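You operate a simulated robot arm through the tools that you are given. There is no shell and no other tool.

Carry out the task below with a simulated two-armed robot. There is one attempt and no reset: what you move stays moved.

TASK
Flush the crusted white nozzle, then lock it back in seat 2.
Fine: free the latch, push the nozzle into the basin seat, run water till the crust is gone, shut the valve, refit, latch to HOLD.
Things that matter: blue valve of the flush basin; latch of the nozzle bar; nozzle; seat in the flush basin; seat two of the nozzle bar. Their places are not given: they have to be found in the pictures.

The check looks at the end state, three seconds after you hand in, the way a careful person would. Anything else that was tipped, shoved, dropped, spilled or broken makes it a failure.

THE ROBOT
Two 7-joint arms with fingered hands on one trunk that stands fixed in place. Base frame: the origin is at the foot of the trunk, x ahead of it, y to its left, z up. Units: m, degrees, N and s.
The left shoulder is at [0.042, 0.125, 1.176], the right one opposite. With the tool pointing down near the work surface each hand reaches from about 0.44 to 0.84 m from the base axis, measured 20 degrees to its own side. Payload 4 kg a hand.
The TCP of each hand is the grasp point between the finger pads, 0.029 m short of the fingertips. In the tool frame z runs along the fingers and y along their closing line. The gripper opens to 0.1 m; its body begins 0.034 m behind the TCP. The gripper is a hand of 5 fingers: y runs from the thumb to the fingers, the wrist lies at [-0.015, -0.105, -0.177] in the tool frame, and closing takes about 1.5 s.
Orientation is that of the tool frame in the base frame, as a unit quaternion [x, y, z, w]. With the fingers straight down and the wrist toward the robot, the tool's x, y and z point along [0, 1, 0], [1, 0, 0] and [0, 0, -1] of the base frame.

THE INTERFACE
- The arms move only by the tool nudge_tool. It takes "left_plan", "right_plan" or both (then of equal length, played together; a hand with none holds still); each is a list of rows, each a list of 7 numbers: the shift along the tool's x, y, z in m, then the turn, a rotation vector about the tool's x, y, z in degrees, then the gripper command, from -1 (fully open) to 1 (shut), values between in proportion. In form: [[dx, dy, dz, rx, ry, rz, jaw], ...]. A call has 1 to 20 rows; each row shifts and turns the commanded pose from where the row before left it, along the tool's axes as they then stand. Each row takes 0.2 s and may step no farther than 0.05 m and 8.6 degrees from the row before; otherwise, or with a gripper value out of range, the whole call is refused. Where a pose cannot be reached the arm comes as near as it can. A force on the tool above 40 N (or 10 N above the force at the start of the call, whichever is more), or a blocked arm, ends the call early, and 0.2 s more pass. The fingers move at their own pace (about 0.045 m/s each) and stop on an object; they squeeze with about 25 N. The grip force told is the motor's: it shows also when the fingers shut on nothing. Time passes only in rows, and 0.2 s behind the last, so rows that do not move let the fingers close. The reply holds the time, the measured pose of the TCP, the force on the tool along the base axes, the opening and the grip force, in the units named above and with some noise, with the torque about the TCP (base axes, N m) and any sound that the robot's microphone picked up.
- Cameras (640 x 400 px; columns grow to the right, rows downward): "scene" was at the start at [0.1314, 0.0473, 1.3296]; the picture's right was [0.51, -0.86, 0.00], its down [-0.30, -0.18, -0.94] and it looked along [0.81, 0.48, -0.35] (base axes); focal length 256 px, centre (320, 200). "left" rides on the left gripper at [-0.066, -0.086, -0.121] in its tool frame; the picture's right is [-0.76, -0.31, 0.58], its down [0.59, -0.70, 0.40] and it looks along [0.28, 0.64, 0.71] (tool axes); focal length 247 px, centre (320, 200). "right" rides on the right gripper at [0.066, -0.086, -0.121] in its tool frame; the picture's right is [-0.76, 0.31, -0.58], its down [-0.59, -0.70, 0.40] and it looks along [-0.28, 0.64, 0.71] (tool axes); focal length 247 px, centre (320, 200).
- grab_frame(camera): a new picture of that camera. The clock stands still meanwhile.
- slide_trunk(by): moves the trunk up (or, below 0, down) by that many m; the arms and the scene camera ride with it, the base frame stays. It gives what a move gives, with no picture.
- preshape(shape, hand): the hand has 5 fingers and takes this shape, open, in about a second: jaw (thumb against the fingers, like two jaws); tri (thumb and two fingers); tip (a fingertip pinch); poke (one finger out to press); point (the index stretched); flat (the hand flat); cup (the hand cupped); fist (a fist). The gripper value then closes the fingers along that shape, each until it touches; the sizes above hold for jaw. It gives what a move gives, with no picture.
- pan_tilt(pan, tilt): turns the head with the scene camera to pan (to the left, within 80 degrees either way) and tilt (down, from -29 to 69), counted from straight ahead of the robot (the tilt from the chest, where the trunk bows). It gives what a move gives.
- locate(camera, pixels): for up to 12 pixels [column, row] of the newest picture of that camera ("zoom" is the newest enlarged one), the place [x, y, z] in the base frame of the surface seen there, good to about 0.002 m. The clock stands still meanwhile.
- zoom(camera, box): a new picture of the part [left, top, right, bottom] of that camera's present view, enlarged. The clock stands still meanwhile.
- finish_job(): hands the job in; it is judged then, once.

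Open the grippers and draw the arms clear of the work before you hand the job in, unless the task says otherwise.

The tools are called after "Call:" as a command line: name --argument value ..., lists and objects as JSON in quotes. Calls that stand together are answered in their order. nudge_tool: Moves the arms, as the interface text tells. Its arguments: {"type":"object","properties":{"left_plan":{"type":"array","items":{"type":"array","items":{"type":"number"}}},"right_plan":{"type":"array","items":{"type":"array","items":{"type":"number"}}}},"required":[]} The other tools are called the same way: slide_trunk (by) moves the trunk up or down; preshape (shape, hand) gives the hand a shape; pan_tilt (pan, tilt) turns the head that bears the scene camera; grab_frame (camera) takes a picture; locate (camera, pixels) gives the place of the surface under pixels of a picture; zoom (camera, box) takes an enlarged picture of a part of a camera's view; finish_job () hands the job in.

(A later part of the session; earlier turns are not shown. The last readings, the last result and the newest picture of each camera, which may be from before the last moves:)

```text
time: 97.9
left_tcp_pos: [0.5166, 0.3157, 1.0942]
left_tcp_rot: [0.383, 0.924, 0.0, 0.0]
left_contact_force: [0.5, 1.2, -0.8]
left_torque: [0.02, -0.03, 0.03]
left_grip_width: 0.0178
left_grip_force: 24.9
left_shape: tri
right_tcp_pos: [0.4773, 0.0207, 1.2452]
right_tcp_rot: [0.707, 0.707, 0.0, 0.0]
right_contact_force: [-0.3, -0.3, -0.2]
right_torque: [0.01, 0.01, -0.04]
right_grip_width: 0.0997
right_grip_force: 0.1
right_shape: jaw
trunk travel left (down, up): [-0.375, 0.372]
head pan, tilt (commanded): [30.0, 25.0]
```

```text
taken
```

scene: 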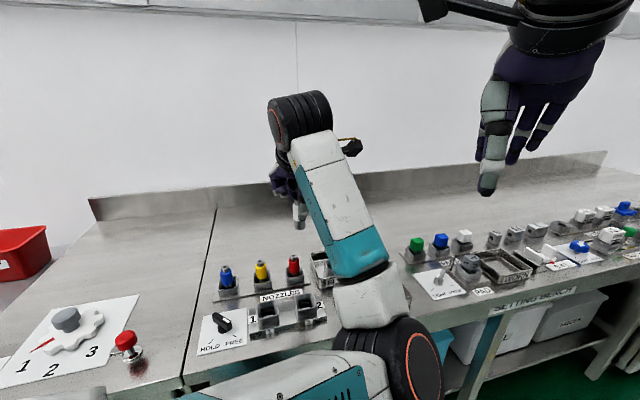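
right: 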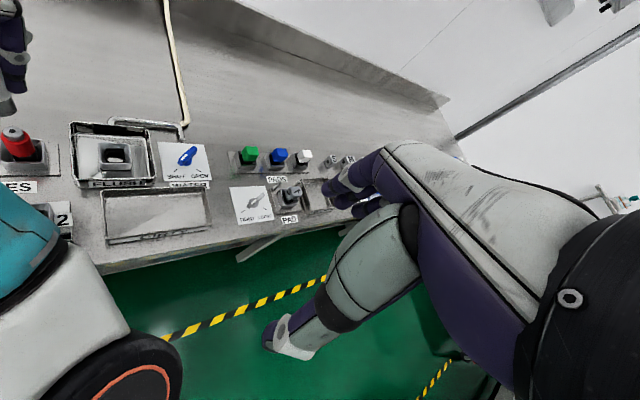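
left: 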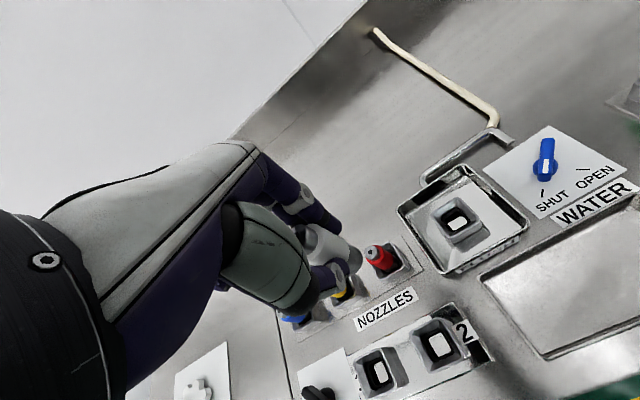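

The posture came back and the nozzle is still firmly held. I now park it: move above the basin seat (0.615,0.279) and down to z 1.035, then compare the rim's place with the reference (393.0,277.9) seen just after lifting.

Call:
nudge_tool --left_plan '[[-0.0239, 0.0109, 0, 0, 0, 0, 1], [-0.0239, 0.0109, 0, 0, 0, 0, 1], [-0.0239, 0.0109, 0, 0, 0, 0, 1], [-0.0237, 0.0108, 0, 0, 0, 0, 1], [0, 0, 0.02, 0, 0, 0, 1], [0, 0, 0.02, 0, 0, 0, 1], [0, 0, 0.0187, 0, 0, 0, 1], [0, 0, 0, 0, 0, 0, 1], [0, 0, 0, 0, 0, 0, 1]]'

Call:
zoom --camera "left" --box '[350, 240, 440, 320]'

Call:
zoom --camera "left" --box '[220, 120, 460, 330]'

```text
time: 99.9
left_tcp_pos: [0.614, 0.2772, 1.0345]
left_tcp_rot: [0.384, 0.923, 0.0, 0.0]
left_contact_force: [-0.1, 0.0, -0.7]
left_torque: [0.01, 0.02, 0.0]
left_grip_width: 0.0178
left_grip_force: 24.8
left_shape: tri
right_tcp_pos: [0.4775, 0.0207, 1.2459]
right_tcp_rot: [0.708, 0.706, -0.001, 0.0]
right_contact_force: [-0.9, -0.3, -0.4]
right_torque: [-0.03, -0.03, -0.01]
right_grip_width: 0.0998
right_grip_force: 0.0
right_shape: jaw
trunk travel left (down, up): [-0.375, 0.372]
head pan, tilt (commanded): [30.0, 25.0]
```

```text
5.00 times, centred on (395, 280) of left
```

zoom: 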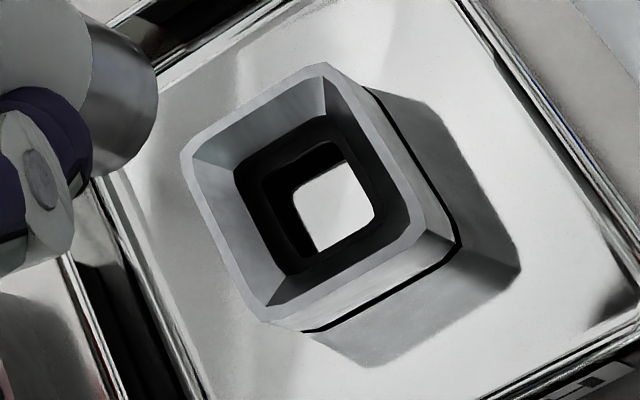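

```text
1.90 times, centred on (340, 225) of left
```

zoom: 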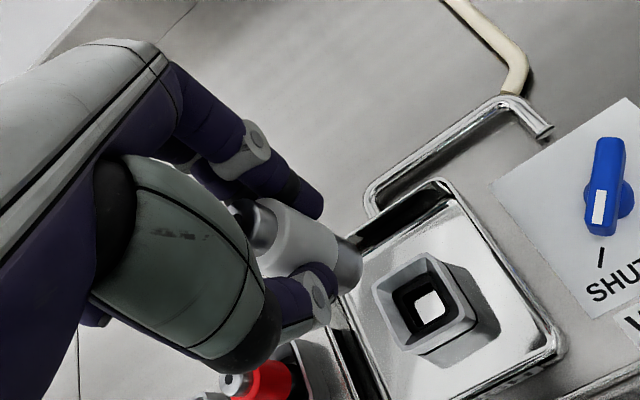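

The rim centre is at (391.0,279.0), so the hand must shift about 2.4 mm bench-left. I correct and lower 0.08.

Call:
nudge_tool --left_plan '[[0.0023, 0, 0, 0, 0, 0, 1], [0, 0, 0.03, 0, 0, 0, 1], [0, 0, 0.03, 0, 0, 0, 1], [0, 0, 0.02, 0, 0, 0, 1], [0, 0, 0, 0, 0, 0, 1], [0, 0, 0, 0, 0, 0, 1]]'

Call:
zoom --camera "left" --box '[270, 190, 410, 310]'

Call:
grab_frame --camera "right"

```text
time: 101.3
left_tcp_pos: [0.6137, 0.2787, 0.9531]
left_tcp_rot: [0.383, 0.924, 0.0, 0.0]
left_contact_force: [-0.2, -0.1, -1.7]
left_torque: [-0.03, 0.0, 0.02]
left_grip_width: 0.0176
left_grip_force: 25.4
left_shape: tri
right_tcp_pos: [0.4775, 0.0213, 1.245]
right_tcp_rot: [0.707, 0.707, 0.001, 0.0]
right_contact_force: [-0.8, -0.5, -0.2]
right_torque: [-0.02, -0.01, 0.03]
right_grip_width: 0.0997
right_grip_force: 0.0
right_shape: jaw
trunk travel left (down, up): [-0.375, 0.372]
head pan, tilt (commanded): [30.0, 25.0]
```

```text
3.33 times, centred on (340, 250) of left
```

zoom: 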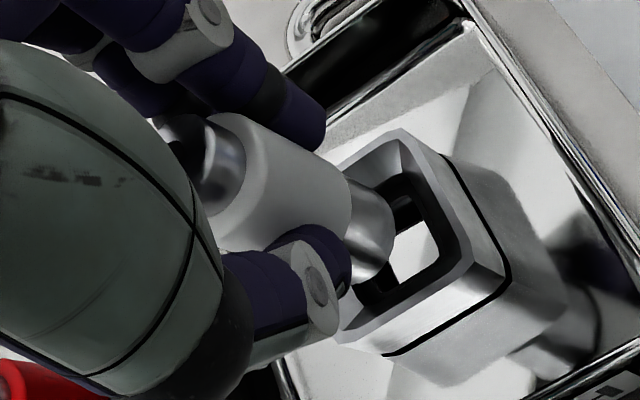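

```text
taken
```

right: 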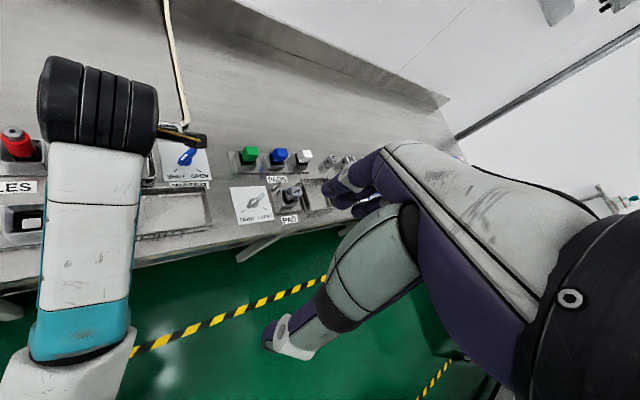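

The stem stands over the funnel as before. I lower it in small steps to the seat.

Call:
nudge_tool --left_plan '[[0, 0, 0.006, 0, 0, 0, 1], [0, 0, 0.006, 0, 0, 0, 1], [0, 0, 0.006, 0, 0, 0, 1], [0, 0, 0.005, 0, 0, 0, 1], [0, 0, 0.005, 0, 0, 0, 1], [0, 0, 0.002, 0, 0, 0, 1], [0, 0, 0.002, 0, 0, 0, 1], [0, 0, 0, 0, 0, 0, 1]]'

Call:
zoom --camera "left" --box '[270, 190, 410, 310]'

```text
time: 103.1
left_tcp_pos: [0.6141, 0.2783, 0.922]
left_tcp_rot: [0.383, 0.924, 0.0, 0.0]
left_contact_force: [2.6, 3.0, 2.6]
left_torque: [0.18, -0.1, 0.01]
left_grip_width: 0.0176
left_grip_force: 25.3
left_shape: tri
right_tcp_pos: [0.477, 0.02, 1.2447]
right_tcp_rot: [0.708, 0.707, 0.001, 0.001]
right_contact_force: [-1.5, 0.5, -0.4]
right_torque: [-0.02, 0.01, 0.0]
right_grip_width: 0.0998
right_grip_force: 0.1
right_shape: jaw
trunk travel left (down, up): [-0.375, 0.372]
head pan, tilt (commanded): [30.0, 25.0]
```

```text
3.33 times, centred on (340, 250) of left
```

zoom: 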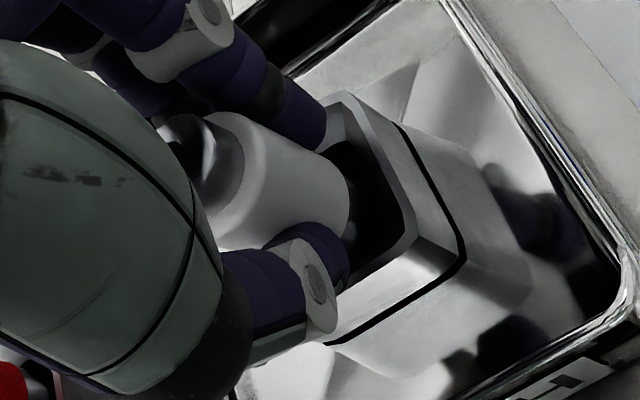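

The nozzle is back at its basin depth (z 0.922) with light contact. I open the fingers to 0.045 and rise.

Call:
nudge_tool --left_plan '[[0, 0, 0, 0, 0, 0, 0.6], [0, 0, 0, 0, 0, 0, 0.3], [0, 0, 0, 0, 0, 0, 0.1], [0, 0, 0, 0, 0, 0, 0.1], [0, 0, 0, 0, 0, 0, 0.1]]'

Call:
nudge_tool --left_plan '[[0, 0, -0.015, 0, 0, 0, 0.1], [0, 0, -0.025, 0, 0, 0, 0.1], [0, 0, -0.035, 0, 0, 0, 0.1], [0, 0, -0.035, 0, 0, 0, 0.1], [0, 0, 0, 0, 0, 0, 0.1]]'

Call:
zoom --camera "left" --box '[300, 210, 460, 330]'

Call:
locate --camera "zoom" --pixels '[[290, 205], [280, 200], [300, 205]]'

```text
time: 104.3
left_tcp_pos: [0.6144, 0.2781, 0.9208]
left_tcp_rot: [0.384, 0.923, -0.001, 0.0]
left_contact_force: [0.2, -0.9, 0.3]
left_torque: [-0.01, 0.03, 0.03]
left_grip_width: 0.0444
left_grip_force: 0.2
left_shape: tri
right_tcp_pos: [0.4765, 0.0195, 1.2457]
right_tcp_rot: [0.708, 0.707, 0.0, 0.0]
right_contact_force: [0.1, 0.7, 0.8]
right_torque: [-0.01, 0.0, -0.03]
right_grip_width: 0.0997
right_grip_force: 0.0
right_shape: jaw
trunk travel left (down, up): [-0.375, 0.372]
head pan, tilt (commanded): [30.0, 25.0]
```

```text
time: 105.5
left_tcp_pos: [0.6123, 0.2775, 1.0322]
left_tcp_rot: [0.382, 0.924, 0.0, 0.0]
left_contact_force: [0.5, 0.7, -0.5]
left_torque: [-0.03, 0.02, 0.0]
left_grip_width: 0.0445
left_grip_force: 0.0
left_shape: tri
right_tcp_pos: [0.4768, 0.0204, 1.2449]
right_tcp_rot: [0.707, 0.707, 0.0, 0.0]
right_contact_force: [0.0, -0.4, 0.5]
right_torque: [-0.01, 0.0, -0.01]
right_grip_width: 0.0999
right_grip_force: 0.0
right_shape: jaw
trunk travel left (down, up): [-0.375, 0.372]
head pan, tilt (commanded): [30.0, 25.0]
```

```text
3.33 times, centred on (380, 270) of left
```

zoom: 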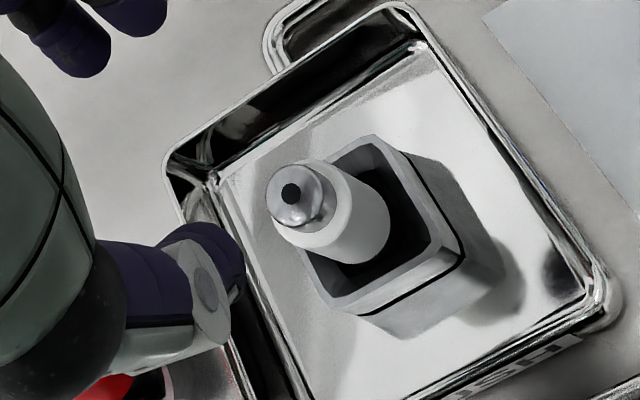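

```text
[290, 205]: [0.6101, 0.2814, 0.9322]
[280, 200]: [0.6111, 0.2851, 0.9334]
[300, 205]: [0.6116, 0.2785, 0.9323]
```

The nozzle stands safely in the basin (cap top z 0.933). Now I correct the elbow with the free hand: I raise the trunk by 0.3 so the wrist can work well below the shoulder.

Call:
slide_trunk --by 0.3

Call:
nudge_tool --left_plan '[[0, -0.03, 0.03, 0, 0, 0, 0.1], [0, -0.03, 0.03, 0, 0, 0, 0.1], [0, -0.03, 0.03, 0, 0, 0, 0.1], [0, -0.02, 0.04, 0, 0, 0, 0.1], [0, 0, 0.04, 0, 0, 0, 0.1], [0, 0, 0.04, 0, 0, 0, 0.1], [0, 0, 0, 0, 0, 0, 0.1]]'

Call:
pan_tilt --pan 30 --tilt 50

Call:
grab_frame --camera "scene"

```text
time: 108.5
left_tcp_pos: [0.6136, 0.2787, 1.3322]
left_tcp_rot: [0.382, 0.924, 0.0, 0.0]
left_contact_force: [0.4, -0.4, 0.0]
left_torque: [-0.02, -0.01, -0.01]
left_grip_width: 0.0447
left_grip_force: 0.0
left_shape: tri
right_tcp_pos: [0.4773, 0.0205, 1.5448]
right_tcp_rot: [0.707, 0.707, 0.001, 0.0]
right_contact_force: [-0.2, 0.9, -0.5]
right_torque: [0.02, 0.0, -0.02]
right_grip_width: 0.0999
right_grip_force: 0.0
right_shape: jaw
trunk travel left (down, up): [-0.675, 0.072]
head pan, tilt (commanded): [30.0, 25.0]
```

```text
time: 110.3
left_tcp_pos: [0.5768, 0.2311, 1.191]
left_tcp_rot: [0.367, 0.928, 0.044, 0.051]
left_contact_force: [1.1, 0.3, 0.5]
left_torque: [-0.03, -0.02, 0.02]
left_grip_width: 0.0448
left_grip_force: 0.0
left_shape: tri
right_tcp_pos: [0.4792, 0.0209, 1.5457]
right_tcp_rot: [0.707, 0.707, 0.0, 0.0]
right_contact_force: [-0.5, -0.8, 0.3]
right_torque: [0.01, -0.01, -0.03]
right_grip_width: 0.0997
right_grip_force: 0.1
right_shape: jaw
trunk travel left (down, up): [-0.675, 0.072]
head pan, tilt (commanded): [30.0, 25.0]
stopped in row 7 (left hand): the arm was blocked; the commanded pose is now the measured one
```

```text
time: 111.2
left_tcp_pos: [0.5767, 0.232, 1.19]
left_tcp_rot: [0.367, 0.928, 0.045, 0.05]
left_contact_force: [0.3, -0.5, 0.2]
left_torque: [0.02, 0.0, 0.01]
left_grip_width: 0.0449
left_grip_force: 0.1
left_shape: tri
right_tcp_pos: [0.4775, 0.0217, 1.5457]
right_tcp_rot: [0.707, 0.707, 0.0, 0.0]
right_contact_force: [-0.5, 0.4, 0.2]
right_torque: [-0.01, 0.05, 0.01]
right_grip_width: 0.0999
right_grip_force: 0.1
right_shape: jaw
trunk travel left (down, up): [-0.675, 0.072]
head pan, tilt (commanded): [30.0, 50.0]
```

```text
taken
```

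scene: 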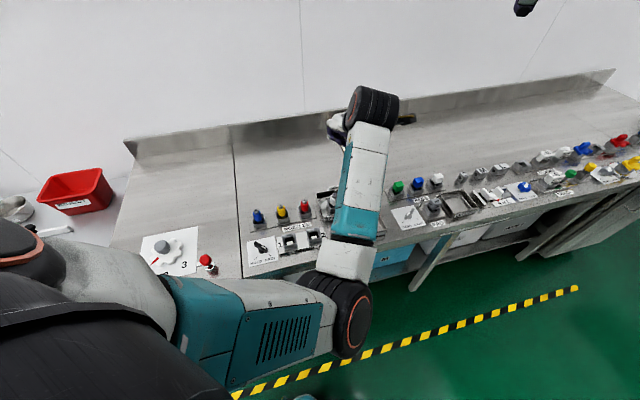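

The upper arm met the body ("blocked"). I relieve it by raising 4 cm, then turn the hand clockwise with the wrist below the shoulder, watching the elbow.

Call:
nudge_tool --left_plan '[[0, 0.02, -0.02, 0, 0, 0, 0.1], [0, 0.01, -0.02, 0, 0, 0, 0.1], [0, 0, 0, 0, 0, 6, 0.1], [0, 0, 0, 0, 0, 6, 0.1], [0, 0, 0, 0, 0, 6, 0.1], [0, 0, 0, 0, 0, 6, 0.1], [0, 0, 0, 0, 0, 6, 0.1], [0, 0, 0, 0, 0, 0, 0.1]]'

Call:
grab_frame --camera "scene"

```text
time: 113.0
left_tcp_pos: [0.5923, 0.2466, 1.2311]
left_tcp_rot: [0.597, 0.799, 0.051, 0.038]
left_contact_force: [-0.1, -0.1, 0.1]
left_torque: [-0.03, -0.04, 0.0]
left_grip_width: 0.0447
left_grip_force: 0.0
left_shape: tri
right_tcp_pos: [0.4776, 0.021, 1.5449]
right_tcp_rot: [0.707, 0.707, -0.001, 0.0]
right_contact_force: [-0.4, -0.5, -0.1]
right_torque: [0.04, 0.0, 0.0]
right_grip_width: 0.0999
right_grip_force: 0.0
right_shape: jaw
trunk travel left (down, up): [-0.675, 0.072]
head pan, tilt (commanded): [30.0, 50.0]
```

```text
taken
```

scene: 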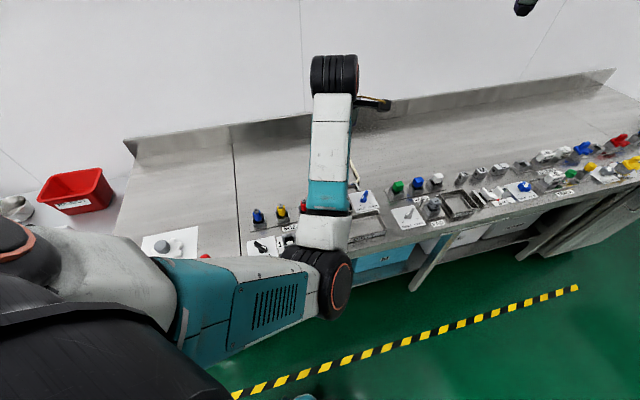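

The hand turned 30° without trouble. I locate shoulder, elbow and wrist points to track the swing.

Call:
locate --camera "scene" --pixels '[[335, 285], [325, 230], [330, 150], [335, 75], [250, 310], [160, 300]]'

```text
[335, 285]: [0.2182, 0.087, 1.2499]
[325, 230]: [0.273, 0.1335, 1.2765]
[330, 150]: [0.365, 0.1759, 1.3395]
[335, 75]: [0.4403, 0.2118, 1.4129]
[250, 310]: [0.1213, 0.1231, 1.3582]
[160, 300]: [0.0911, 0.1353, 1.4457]
```

The elbow is now nearly straight below the shoulder–wrist line (5:30 o'clock seen from behind), moving the right way. I lower the hand 0.1 and keep turning clockwise.

Call:
nudge_tool --left_plan '[[0, 0, 0.03, 0, 0, 6, 0.1], [0, 0, 0.03, 0, 0, 6, 0.1], [0, 0, 0.03, 0, 0, 6, 0.1], [0, 0, 0.01, 0, 0, 6, 0.1], [0, 0, 0, 0, 0, 6, 0.1], [0, 0, 0, 0, 0, 6, 0.1], [0, 0, 0, 0, 0, 6, 0.1], [0, 0, 0, 0, 0, 6, 0.1], [0, 0, 0, 0, 0, 0, 0.1]]'

Call:
grab_frame --camera "scene"

```text
time: 115.0
left_tcp_pos: [0.6037, 0.251, 1.1324]
left_tcp_rot: [0.871, 0.487, 0.062, 0.015]
left_contact_force: [-0.5, 0.2, -0.1]
left_torque: [0.02, -0.01, 0.0]
left_grip_width: 0.0446
left_grip_force: 0.0
left_shape: tri
right_tcp_pos: [0.4763, 0.0201, 1.5448]
right_tcp_rot: [0.707, 0.708, 0.001, 0.0]
right_contact_force: [0.5, 0.4, 0.0]
right_torque: [0.01, 0.03, 0.04]
right_grip_width: 0.0998
right_grip_force: 0.0
right_shape: jaw
trunk travel left (down, up): [-0.675, 0.072]
head pan, tilt (commanded): [30.0, 50.0]
```

```text
taken
```

scene: 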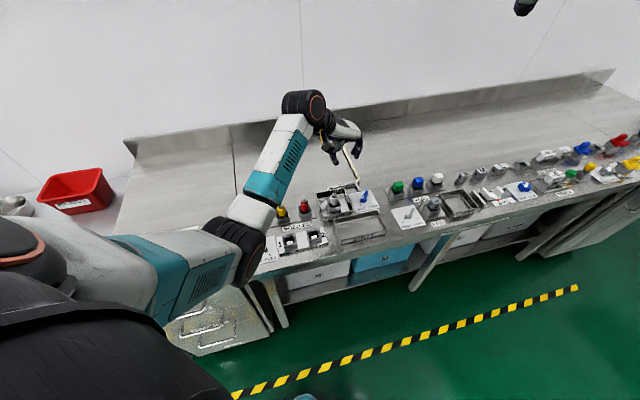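

The elbow is swinging out to the left nicely. I continue clockwise while drawing the hand inward, staying away from the straight-arm limit.

Call:
locate --camera "scene" --pixels '[[240, 245], [270, 170], [300, 105], [200, 270], [120, 260]]'

Call:
nudge_tool --left_plan '[[-0.015, -0.015, 0, 0, 0, 6, 0.1], [-0.015, -0.015, 0, 0, 0, 6, 0.1], [-0.015, -0.015, 0, 0, 0, 6, 0.1], [-0.015, -0.015, 0, 0, 0, 6, 0.1], [-0.015, -0.015, 0, 0, 0, 6, 0.1], [-0.015, 0, 0, 0, 0, 6, 0.1], [-0.015, 0, 0, 0, 0, 6, 0.1], [-0.015, 0, 0, 0, 0, 6, 0.1], [0, 0, 0, 0, 0, 6, 0.1], [0, 0, 0, 0, 0, 0, 0.1]]'

Call:
grab_frame --camera "scene"

```text
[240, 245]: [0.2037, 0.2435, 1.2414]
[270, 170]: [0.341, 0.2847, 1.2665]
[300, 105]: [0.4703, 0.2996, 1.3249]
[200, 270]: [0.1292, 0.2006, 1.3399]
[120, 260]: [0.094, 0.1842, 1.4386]
```

```text
time: 117.2
left_tcp_pos: [0.4591, 0.23, 1.114]
left_tcp_rot: [0.997, 0.038, 0.06, -0.016]
left_contact_force: [0.1, 0.6, 0.1]
left_torque: [-0.01, 0.01, 0.01]
left_grip_width: 0.0446
left_grip_force: 0.0
left_shape: tri
right_tcp_pos: [0.4774, 0.0203, 1.5454]
right_tcp_rot: [0.707, 0.707, 0.0, -0.001]
right_contact_force: [-0.2, 0.1, 0.1]
right_torque: [0.0, 0.0, -0.02]
right_grip_width: 0.0996
right_grip_force: 0.0
right_shape: jaw
trunk travel left (down, up): [-0.675, 0.072]
head pan, tilt (commanded): [30.0, 50.0]
```

```text
taken
```

scene: 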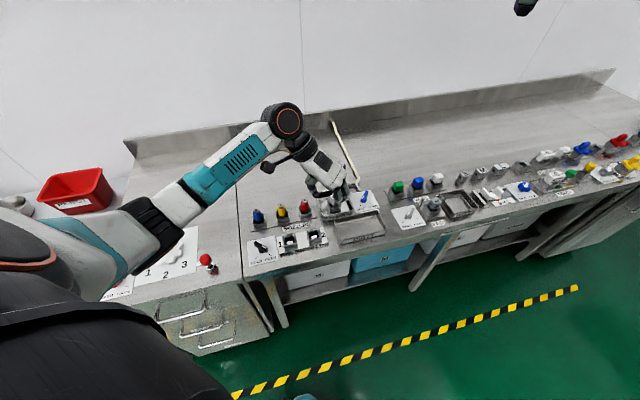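

The elbow is now out to the left (scene (150,230)), as at the beginning. I level the hand's leftover 7° tilt and raise it 0.2 so the trunk can come down again.

Call:
nudge_tool --left_plan '[[0, 0, 0, -1.56, -6.92, 0, 0.1], [0, 0, -0.04, 0, 0, 0, 0.1], [0, 0, -0.05, 0, 0, 0, 0.1], [0, 0, -0.05, 0, 0, 0, 0.1], [0, 0, -0.05, 0, 0, 0, 0.1], [0, 0, 0, 0, 0, 0, 0.1]]'

Call:
grab_frame --camera "scene"

```text
time: 118.6
left_tcp_pos: [0.4545, 0.2328, 1.304]
left_tcp_rot: [0.999, 0.039, 0.0, 0.0]
left_contact_force: [0.8, -0.1, -0.1]
left_torque: [-0.01, 0.01, 0.02]
left_grip_width: 0.0447
left_grip_force: 0.1
left_shape: tri
right_tcp_pos: [0.4774, 0.0205, 1.5433]
right_tcp_rot: [0.707, 0.707, 0.001, 0.0]
right_contact_force: [0.3, 0.1, -0.5]
right_torque: [-0.01, 0.0, 0.05]
right_grip_width: 0.0998
right_grip_force: 0.1
right_shape: jaw
trunk travel left (down, up): [-0.675, 0.072]
head pan, tilt (commanded): [30.0, 50.0]
```

```text
taken
```

scene: 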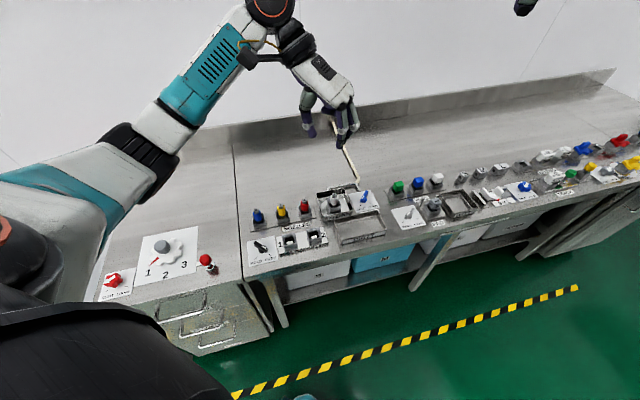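

The posture is good and level at yaw -85°. I lower the trunk by 0.2 (hand ends near z 1.10).

Call:
slide_trunk --by -0.2

Call:
grab_frame --camera "scene"

```text
time: 120.8
left_tcp_pos: [0.4563, 0.2302, 1.1032]
left_tcp_rot: [0.999, 0.039, 0.002, 0.0]
left_contact_force: [0.0, 0.4, -0.1]
left_torque: [0.01, 0.0, 0.0]
left_grip_width: 0.045
left_grip_force: 0.1
left_shape: tri
right_tcp_pos: [0.4762, 0.0211, 1.3456]
right_tcp_rot: [0.707, 0.707, 0.001, 0.0]
right_contact_force: [0.7, 0.9, 0.3]
right_torque: [0.01, 0.0, 0.01]
right_grip_width: 0.0999
right_grip_force: 0.1
right_shape: jaw
trunk travel left (down, up): [-0.475, 0.272]
head pan, tilt (commanded): [30.0, 50.0]
```

```text
taken
```

scene: 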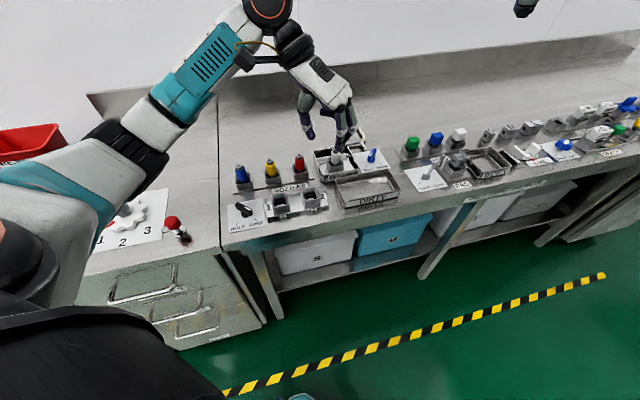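

Elbow stays out. I turn the hand to yaw -45° (aligned with the bench) and move over the basin nozzle at z≈1.10.

Call:
nudge_tool --left_plan '[[0, 0, 0, 0, 0, -8.1, 0.0], [0, 0, 0, 0, 0, -8.1, 0.0], [0, 0, 0, 0, 0, -8.1, 0.0], [0, 0, 0, 0, 0, -8.1, 0.0], [0, 0, 0, 0, 0, -8.1, 0.0], [0.0294, 0.0154, 0, 0, 0, 0, 0.0], [0.0294, 0.0154, 0, 0, 0, 0, 0.0], [0.0294, 0.0154, 0, 0, 0, 0, 0.0], [0.0294, 0.0154, 0, 0, 0, 0, 0.0], [0.0293, 0.0156, 0, 0, 0, 0, 0.0], [0, 0, 0, 0, 0, 0, 0.0], [0, 0, 0, 0, 0, 0, 0.0]]'

Call:
grab_frame --camera "scene"

Call:
grab_frame --camera "left"

```text
time: 123.4
left_tcp_pos: [0.6173, 0.279, 1.1036]
left_tcp_rot: [0.924, 0.383, 0.001, 0.002]
left_contact_force: [0.1, 0.3, 0.3]
left_torque: [-0.01, 0.02, 0.02]
left_grip_width: 0.0496
left_grip_force: 0.1
left_shape: tri
right_tcp_pos: [0.4775, 0.0207, 1.3437]
right_tcp_rot: [0.707, 0.707, -0.001, 0.0]
right_contact_force: [0.1, 0.5, -0.7]
right_torque: [0.01, 0.03, 0.0]
right_grip_width: 0.0998
right_grip_force: 0.2
right_shape: jaw
trunk travel left (down, up): [-0.475, 0.272]
head pan, tilt (commanded): [30.0, 50.0]
```

```text
taken
```

scene: 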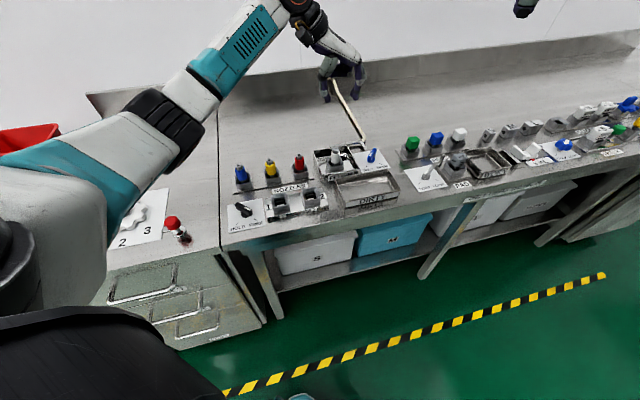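

```text
taken
```

left: 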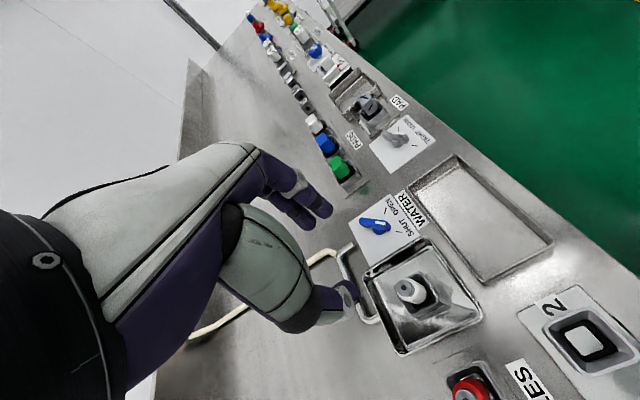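

The hand is over the basin at yaw -45°, elbow out. I lower to z≈1.03 and check the nozzle's place in the left camera.

Call:
nudge_tool --left_plan '[[0, 0, 0.03, 0, 0, 0, 0.0], [0, 0, 0.03, 0, 0, 0, 0.0], [0, 0, 0.013, 0, 0, 0, 0.0], [0, 0, 0, 0, 0, 0, 0.0]]'

Call:
zoom --camera "left" --box '[330, 220, 430, 320]'

Call:
locate --camera "zoom" --pixels '[[320, 200], [300, 200], [310, 220], [340, 210], [300, 180]]'

```text
time: 124.4
left_tcp_pos: [0.6161, 0.2811, 1.0312]
left_tcp_rot: [0.924, 0.383, 0.002, 0.002]
left_contact_force: [-1.2, -0.4, 0.3]
left_torque: [-0.01, 0.05, -0.02]
left_grip_width: 0.0497
left_grip_force: 0.1
left_shape: tri
right_tcp_pos: [0.477, 0.0221, 1.3455]
right_tcp_rot: [0.707, 0.707, 0.0, 0.001]
right_contact_force: [-0.1, 0.1, 0.5]
right_torque: [0.01, 0.06, 0.02]
right_grip_width: 0.0998
right_grip_force: 0.0
right_shape: jaw
trunk travel left (down, up): [-0.475, 0.272]
head pan, tilt (commanded): [30.0, 50.0]
```

```text
4.00 times, centred on (380, 270) of left
```

zoom: 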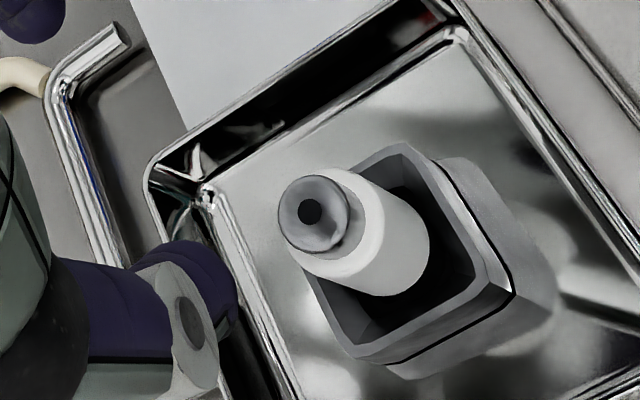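

```text
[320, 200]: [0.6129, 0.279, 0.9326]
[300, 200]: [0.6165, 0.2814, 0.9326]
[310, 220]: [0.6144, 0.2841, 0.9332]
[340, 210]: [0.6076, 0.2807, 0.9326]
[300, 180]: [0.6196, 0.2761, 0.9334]
```

The cap centre is at left pixel (378.3,273.3) versus (373.5,271.2) when aligned; the hand must shift about (-2.5,-3.2) mm in tool x,y. I apply that and lower 0.075.

Call:
nudge_tool --left_plan '[[-0.0026, -0.0034, 0.02, 0, 0, 0, 0.0], [0, 0, 0.03, 0, 0, 0, 0.0], [0, 0, 0.025, 0, 0, 0, 0.0], [0, 0, 0, 0, 0, 0, 0.0], [0, 0, 0, 0, 0, 0, 0.0]]'

Call:
zoom --camera "left" --box '[240, 150, 440, 330]'

Call:
zoom --camera "scene" --box '[280, 100, 400, 220]'

```text
time: 125.6
left_tcp_pos: [0.6119, 0.2804, 0.9558]
left_tcp_rot: [0.924, 0.383, 0.001, 0.001]
left_contact_force: [-0.2, -0.2, 0.6]
left_torque: [0.05, -0.02, 0.04]
left_grip_width: 0.0498
left_grip_force: 0.0
left_shape: tri
right_tcp_pos: [0.4773, 0.0196, 1.3447]
right_tcp_rot: [0.707, 0.707, 0.001, -0.001]
right_contact_force: [-1.0, 0.3, -0.5]
right_torque: [0.03, -0.05, 0.05]
right_grip_width: 0.0998
right_grip_force: 0.1
right_shape: jaw
trunk travel left (down, up): [-0.475, 0.272]
head pan, tilt (commanded): [30.0, 50.0]
```

```text
2.22 times, centred on (340, 240) of left
```

zoom: 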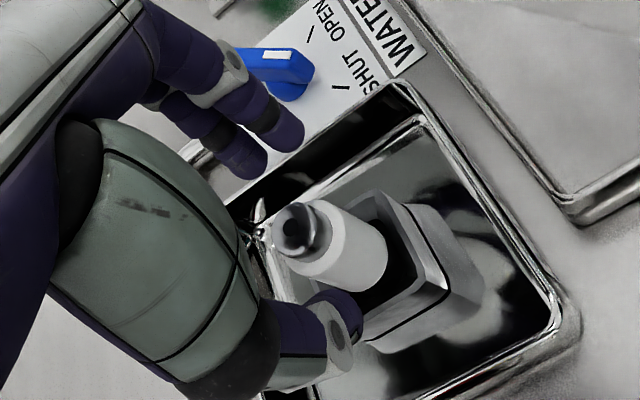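

```text
3.33 times, centred on (340, 160) of scene
```

zoom: 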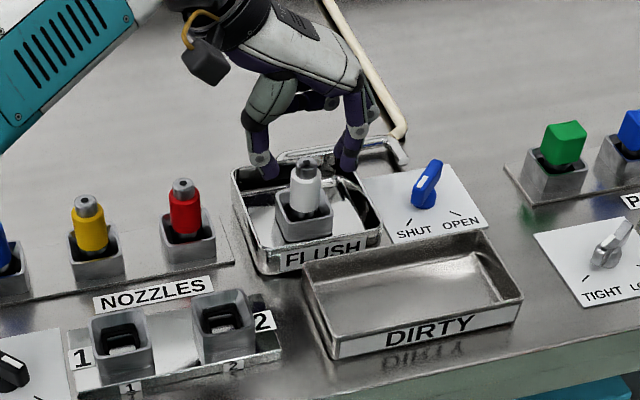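

The cap centre at zoom (297,228) matches the earlier aligned view. I narrow the opening slightly to 0.045 for wall clearance and lower 0.034 to grip height.

Call:
nudge_tool --left_plan '[[0, 0, 0, 0, 0, 0, 0.1], [0, 0, 0.012, 0, 0, 0, 0.1], [0, 0, 0.012, 0, 0, 0, 0.1], [0, 0, 0.01, 0, 0, 0, 0.1], [0, 0, 0, 0, 0, 0, 0.1]]'

Call:
zoom --camera "left" --box '[240, 150, 440, 330]'

Call:
zoom --camera "scene" --box '[300, 110, 380, 190]'

```text
time: 126.8
left_tcp_pos: [0.6126, 0.2814, 0.9229]
left_tcp_rot: [0.924, 0.383, 0.001, 0.002]
left_contact_force: [0.8, 0.5, -0.1]
left_torque: [0.01, 0.0, 0.0]
left_grip_width: 0.0454
left_grip_force: 0.1
left_shape: tri
right_tcp_pos: [0.4778, 0.0213, 1.3454]
right_tcp_rot: [0.707, 0.708, 0.0, 0.0]
right_contact_force: [-0.2, 0.1, 0.1]
right_torque: [0.01, 0.01, -0.01]
right_grip_width: 0.1
right_grip_force: 0.0
right_shape: jaw
trunk travel left (down, up): [-0.475, 0.272]
head pan, tilt (commanded): [30.0, 50.0]
```

```text
2.22 times, centred on (340, 240) of left
```

zoom: 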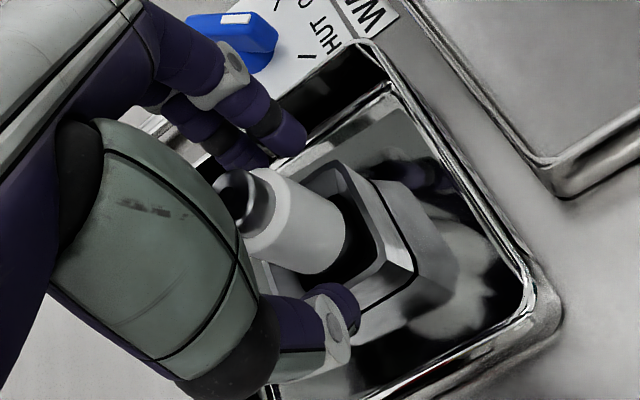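

```text
5.00 times, centred on (340, 150) of scene
```

zoom: 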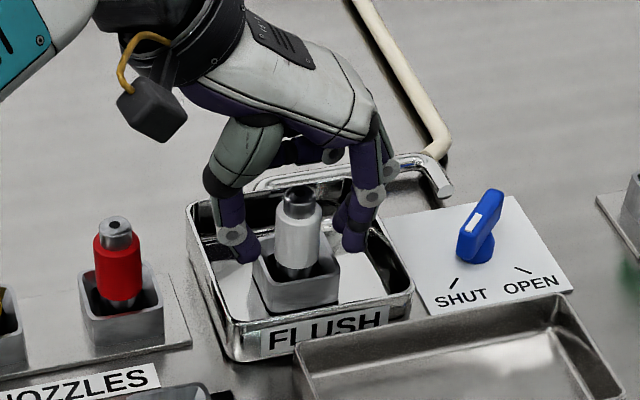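

The scene view shows thumb left and fingers right of the nozzle, clear of the walls. I close the grip.

Call:
nudge_tool --left_plan '[[0, 0, 0, 0, 0, 0, 0.4], [0, 0, 0, 0, 0, 0, 0.7], [0, 0, 0, 0, 0, 0, 1], [0, 0, 0, 0, 0, 0, 1], [0, 0, 0, 0, 0, 0, 1], [0, 0, 0, 0, 0, 0, 1]]'

Call:
zoom --camera "scene" --box '[300, 110, 380, 190]'

```text
time: 128.2
left_tcp_pos: [0.6121, 0.2802, 0.9228]
left_tcp_rot: [0.924, 0.382, 0.001, 0.002]
left_contact_force: [-1.1, -1.2, -1.3]
left_torque: [0.01, 0.05, -0.02]
left_grip_width: 0.0174
left_grip_force: 25.5
left_shape: tri
right_tcp_pos: [0.4785, 0.0202, 1.3452]
right_tcp_rot: [0.707, 0.707, 0.0, 0.0]
right_contact_force: [0.4, 0.0, 0.0]
right_torque: [0.04, 0.0, 0.03]
right_grip_width: 0.1
right_grip_force: 0.1
right_shape: jaw
trunk travel left (down, up): [-0.475, 0.272]
head pan, tilt (commanded): [30.0, 50.0]
```

```text
5.00 times, centred on (340, 150) of scene
```

zoom: 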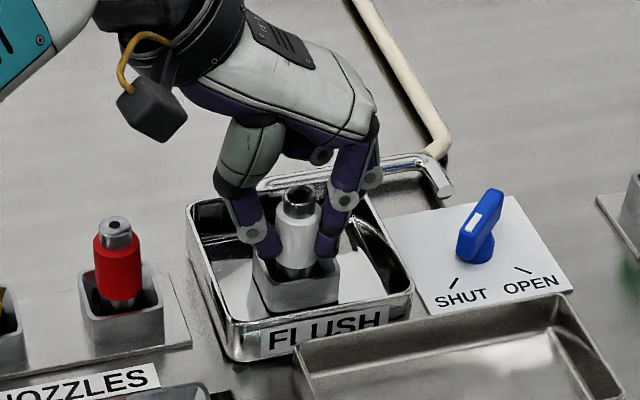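

Firm grip, little side force. I lift straight up to z≈1.035.

Call:
nudge_tool --left_plan '[[0, 0, -0.004, 0, 0, 0, 1], [0, 0, -0.008, 0, 0, 0, 1], [0, 0, -0.012, 0, 0, 0, 1], [0, 0, -0.02, 0, 0, 0, 1], [0, 0, -0.03, 0, 0, 0, 1], [0, 0, -0.039, 0, 0, 0, 1], [0, 0, 0, 0, 0, 0, 1], [0, 0, 0, 0, 0, 0, 1]]'

Call:
zoom --camera "left" --box '[350, 240, 440, 320]'

Call:
grab_frame --camera "scene"

```text
time: 130.0
left_tcp_pos: [0.6133, 0.2789, 1.0353]
left_tcp_rot: [0.924, 0.383, 0.001, 0.001]
left_contact_force: [0.8, -0.6, -1.4]
left_torque: [-0.01, 0.01, 0.02]
left_grip_width: 0.0172
left_grip_force: 25.2
left_shape: tri
right_tcp_pos: [0.4779, 0.0206, 1.3445]
right_tcp_rot: [0.707, 0.707, 0.0, -0.001]
right_contact_force: [0.3, 0.9, -0.5]
right_torque: [-0.01, 0.01, 0.02]
right_grip_width: 0.0996
right_grip_force: 0.1
right_shape: jaw
trunk travel left (down, up): [-0.475, 0.272]
head pan, tilt (commanded): [30.0, 50.0]
```

```text
5.00 times, centred on (395, 280) of left
```

zoom: 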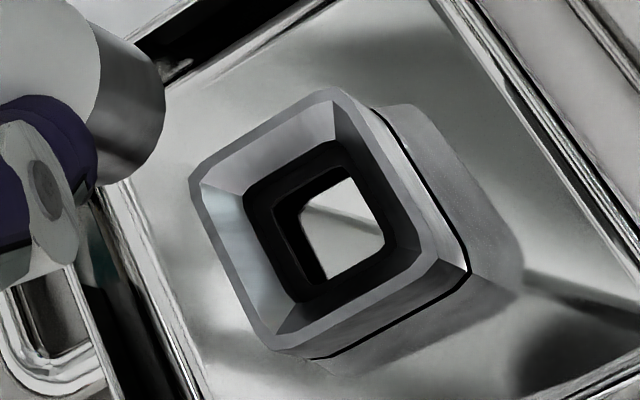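

```text
taken
```

scene: 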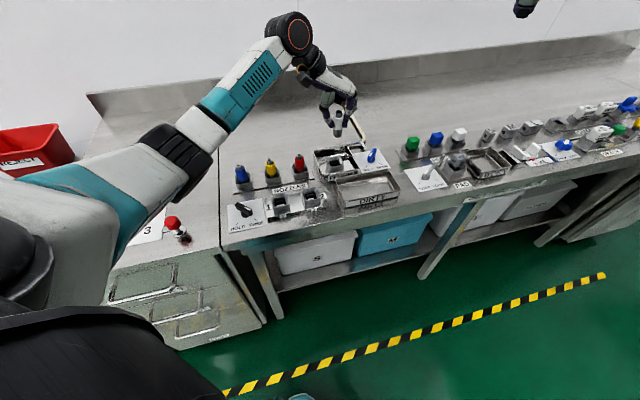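

The nozzle is up; the basin rim centre stands at (392.8,283.4), so seat 2 must appear at about (389.9,282.1). I carry the nozzle 0.110 to the front and 0.100 to the left of the bench.

Call:
nudge_tool --left_plan '[[-0.022, -0.02, 0, 0, 0, 0, 1], [-0.022, -0.02, 0, 0, 0, 0, 1], [-0.022, -0.02, 0, 0, 0, 0, 1], [-0.022, -0.02, 0, 0, 0, 0, 1], [-0.022, -0.02, 0, 0, 0, 0, 1], [0, 0, 0, 0, 0, 0, 1], [0, 0, 0, 0, 0, 0, 1]]'

Call:
zoom --camera "left" --box '[350, 240, 440, 320]'

Call:
grab_frame --camera "scene"

```text
time: 131.6
left_tcp_pos: [0.4623, 0.2754, 1.0353]
left_tcp_rot: [0.924, 0.382, 0.002, 0.001]
left_contact_force: [0.3, 0.0, -0.4]
left_torque: [0.0, 0.02, 0.0]
left_grip_width: 0.0173
left_grip_force: 25.3
left_shape: tri
right_tcp_pos: [0.4765, 0.021, 1.346]
right_tcp_rot: [0.707, 0.707, 0.0, 0.0]
right_contact_force: [-0.2, -0.8, 0.4]
right_torque: [0.02, -0.03, 0.01]
right_grip_width: 0.0999
right_grip_force: 0.0
right_shape: jaw
trunk travel left (down, up): [-0.475, 0.272]
head pan, tilt (commanded): [30.0, 50.0]
```

```text
5.00 times, centred on (395, 280) of left
```

zoom: 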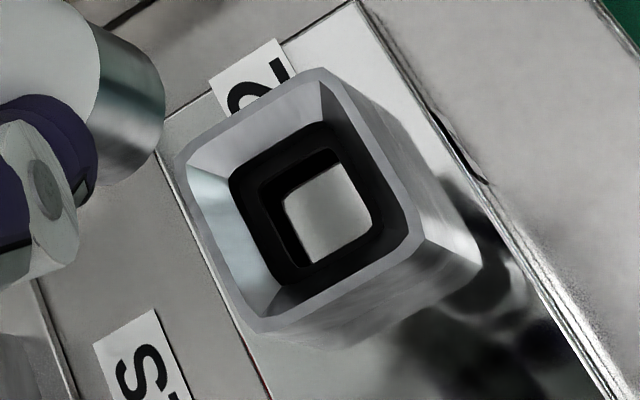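

```text
taken
```

scene: 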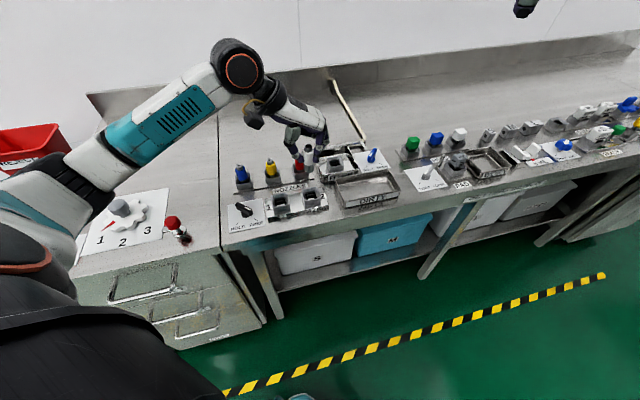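

The rim centre is at (390.0,279.8) versus the expected (389.9,282.1), about 2 mm off along tool y. I correct (-0.7, +1.9 mm) and lower 0.08.

Call:
nudge_tool --left_plan '[[-0.0007, 0.0019, 0, 0, 0, 0, 1], [0, 0, 0.03, 0, 0, 0, 1], [0, 0, 0.03, 0, 0, 0, 1], [0, 0, 0.02, 0, 0, 0, 1], [0, 0, 0, 0, 0, 0, 1], [0, 0, 0, 0, 0, 0, 1]]'

Call:
zoom --camera "left" --box '[270, 190, 410, 310]'

Call:
zoom --camera "scene" --box '[240, 130, 360, 240]'

```text
time: 133.0
left_tcp_pos: [0.4647, 0.2729, 0.9542]
left_tcp_rot: [0.924, 0.383, 0.002, 0.001]
left_contact_force: [-0.8, -1.0, -0.9]
left_torque: [-0.02, -0.02, -0.02]
left_grip_width: 0.0171
left_grip_force: 25.2
left_shape: tri
right_tcp_pos: [0.4767, 0.0222, 1.346]
right_tcp_rot: [0.707, 0.707, 0.001, -0.001]
right_contact_force: [-0.2, 0.3, 0.4]
right_torque: [-0.02, 0.0, -0.01]
right_grip_width: 0.0995
right_grip_force: 0.0
right_shape: jaw
trunk travel left (down, up): [-0.475, 0.272]
head pan, tilt (commanded): [30.0, 50.0]
```

```text
3.33 times, centred on (340, 250) of left
```

zoom: 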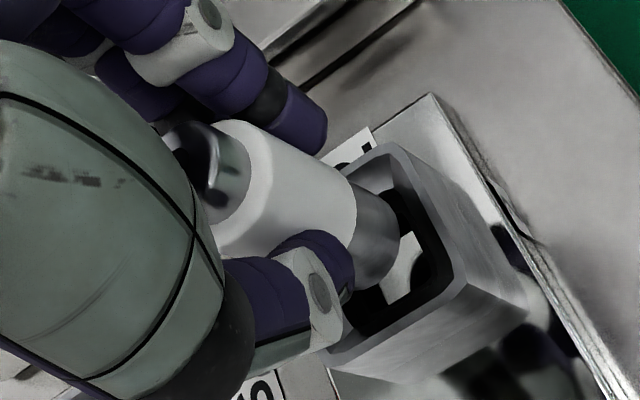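

```text
3.64 times, centred on (300, 185) of scene
```

zoom: 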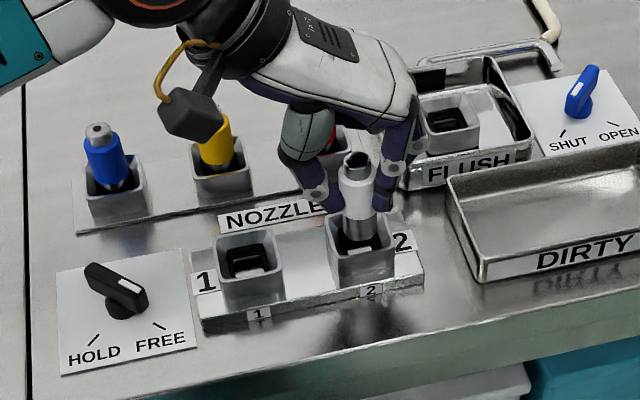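

The arm is not blocked this time; the stem stands centred over seat 2 (scene zoom (359,225)). I lower in small steps.

Call:
nudge_tool --left_plan '[[0, 0, 0.005, 0, 0, 0, 1], [0, 0, 0.005, 0, 0, 0, 1], [0, 0, 0.005, 0, 0, 0, 1], [0, 0, 0.004, 0, 0, 0, 1], [0, 0, 0, 0, 0, 0, 1]]'

Call:
zoom --camera "scene" --box '[240, 130, 360, 240]'

Call:
zoom --camera "left" --box '[270, 190, 410, 310]'

```text
time: 134.2
left_tcp_pos: [0.4652, 0.2712, 0.9345]
left_tcp_rot: [0.924, 0.383, 0.001, 0.0]
left_contact_force: [0.6, 0.6, -1.0]
left_torque: [0.0, 0.04, -0.04]
left_grip_width: 0.0172
left_grip_force: 25.4
left_shape: tri
right_tcp_pos: [0.4776, 0.0212, 1.3452]
right_tcp_rot: [0.707, 0.707, -0.001, 0.0]
right_contact_force: [-0.3, 0.2, -0.6]
right_torque: [0.03, 0.02, 0.0]
right_grip_width: 0.0999
right_grip_force: 0.0
right_shape: jaw
trunk travel left (down, up): [-0.475, 0.272]
head pan, tilt (commanded): [30.0, 50.0]
```

```text
3.64 times, centred on (300, 185) of scene
```

zoom: 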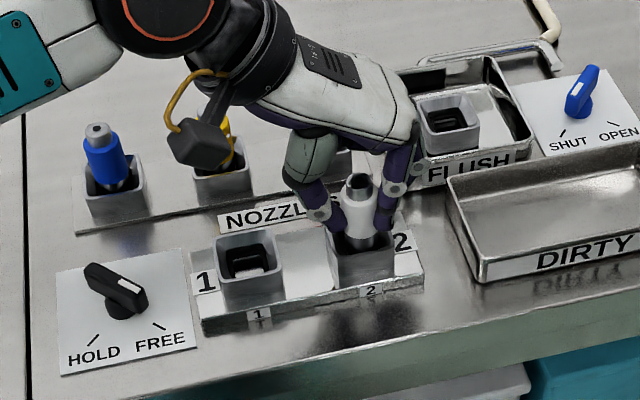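

```text
3.33 times, centred on (340, 250) of left
```

zoom: 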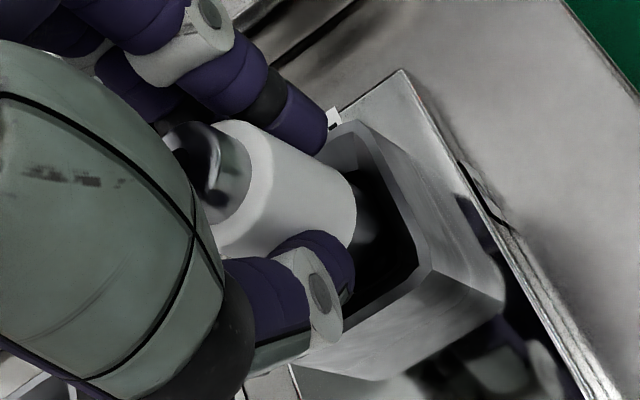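

The stem has entered seat 2 without resistance (z 0.9345). I go down in 1.5–2 mm steps until it bottoms.

Call:
nudge_tool --left_plan '[[0, 0, 0.002, 0, 0, 0, 1], [0, 0, 0.002, 0, 0, 0, 1], [0, 0, 0.0015, 0, 0, 0, 1], [0, 0, 0, 0, 0, 0, 1]]'

```text
time: 135.2
left_tcp_pos: [0.4652, 0.2706, 0.9303]
left_tcp_rot: [0.924, 0.383, 0.003, 0.002]
left_contact_force: [-0.4, 1.1, 3.2]
left_torque: [0.03, 0.02, 0.01]
left_grip_width: 0.0173
left_grip_force: 25.4
left_shape: tri
right_tcp_pos: [0.4777, 0.0206, 1.3447]
right_tcp_rot: [0.707, 0.707, 0.0, 0.0]
right_contact_force: [0.5, -0.2, 0.2]
right_torque: [-0.01, 0.0, -0.03]
right_grip_width: 0.0998
right_grip_force: 0.1
right_shape: jaw
trunk travel left (down, up): [-0.475, 0.272]
head pan, tilt (commanded): [30.0, 50.0]
```

Contact of about 3 N begins at z≈0.930. I press a little further to seat it fully.

Call:
nudge_tool --left_plan '[[0, 0, 0.0015, 0, 0, 0, 1], [0, 0, 0.0015, 0, 0, 0, 1], [0, 0, 0, 0, 0, 0, 1]]'

Call:
zoom --camera "scene" --box '[270, 150, 350, 220]'

```text
time: 136.0
left_tcp_pos: [0.4647, 0.2711, 0.9287]
left_tcp_rot: [0.924, 0.383, 0.004, 0.002]
left_contact_force: [-0.5, 3.5, 20.5]
left_torque: [0.09, 0.03, 0.01]
left_grip_width: 0.0179
left_grip_force: 24.6
left_shape: tri
right_tcp_pos: [0.4758, 0.0196, 1.3465]
right_tcp_rot: [0.707, 0.707, 0.0, 0.0]
right_contact_force: [-0.2, 0.7, -0.5]
right_torque: [0.0, 0.0, 0.0]
right_grip_width: 0.0997
right_grip_force: 0.1
right_shape: jaw
trunk travel left (down, up): [-0.475, 0.272]
head pan, tilt (commanded): [30.0, 50.0]
```

```text
5.71 times, centred on (310, 185) of scene
```

zoom: 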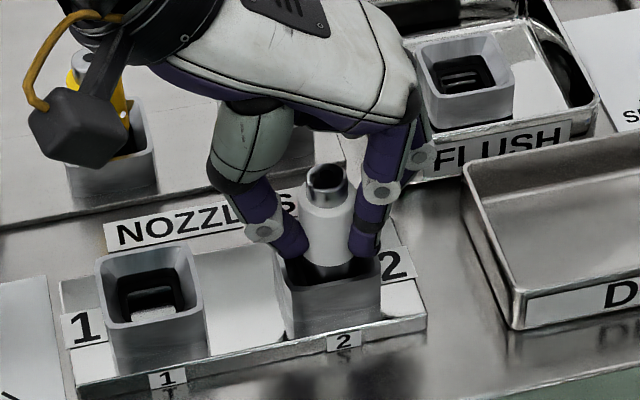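

At 20 N it is bottomed. I back off the press about 3 mm and open the fingers.

Call:
nudge_tool --left_plan '[[0, 0, -0.0015, 0, 0, 0, 1], [0, 0, -0.0015, 0, 0, 0, 1], [0, 0, 0, 0, 0, 0, 1]]'

Call:
nudge_tool --left_plan '[[0, 0, 0, 0, 0, 0, 0.6], [0, 0, 0, 0, 0, 0, 0.3], [0, 0, 0, 0, 0, 0, 0.0], [0, 0, 0, 0, 0, 0, 0.0], [0, 0, 0, 0, 0, 0, 0.0]]'

Call:
zoom --camera "scene" --box '[270, 150, 350, 220]'

```text
time: 136.8
left_tcp_pos: [0.4641, 0.271, 0.9307]
left_tcp_rot: [0.924, 0.383, 0.002, 0.001]
left_contact_force: [4.8, 1.7, 11.3]
left_torque: [0.07, -0.15, 0.06]
left_grip_width: 0.018
left_grip_force: 24.6
left_shape: tri
right_tcp_pos: [0.4773, 0.0207, 1.345]
right_tcp_rot: [0.708, 0.707, 0.0, 0.0]
right_contact_force: [0.6, -0.1, 1.0]
right_torque: [-0.01, 0.02, 0.01]
right_grip_width: 0.0999
right_grip_force: 0.1
right_shape: jaw
trunk travel left (down, up): [-0.475, 0.272]
head pan, tilt (commanded): [30.0, 50.0]
```

```text
time: 138.0
left_tcp_pos: [0.4652, 0.2706, 0.9296]
left_tcp_rot: [0.924, 0.382, 0.0, 0.002]
left_contact_force: [-0.6, 0.2, 0.3]
left_torque: [-0.01, -0.01, -0.01]
left_grip_width: 0.0497
left_grip_force: 0.0
left_shape: tri
right_tcp_pos: [0.4763, 0.0196, 1.3455]
right_tcp_rot: [0.707, 0.707, 0.0, 0.0]
right_contact_force: [-0.2, 0.4, 0.3]
right_torque: [0.02, 0.01, 0.01]
right_grip_width: 0.0996
right_grip_force: 0.1
right_shape: jaw
trunk travel left (down, up): [-0.475, 0.272]
head pan, tilt (commanded): [30.0, 50.0]
```

```text
5.71 times, centred on (310, 185) of scene
```

zoom: 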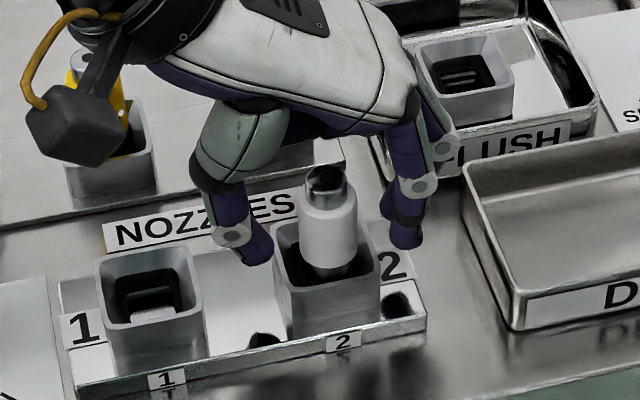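

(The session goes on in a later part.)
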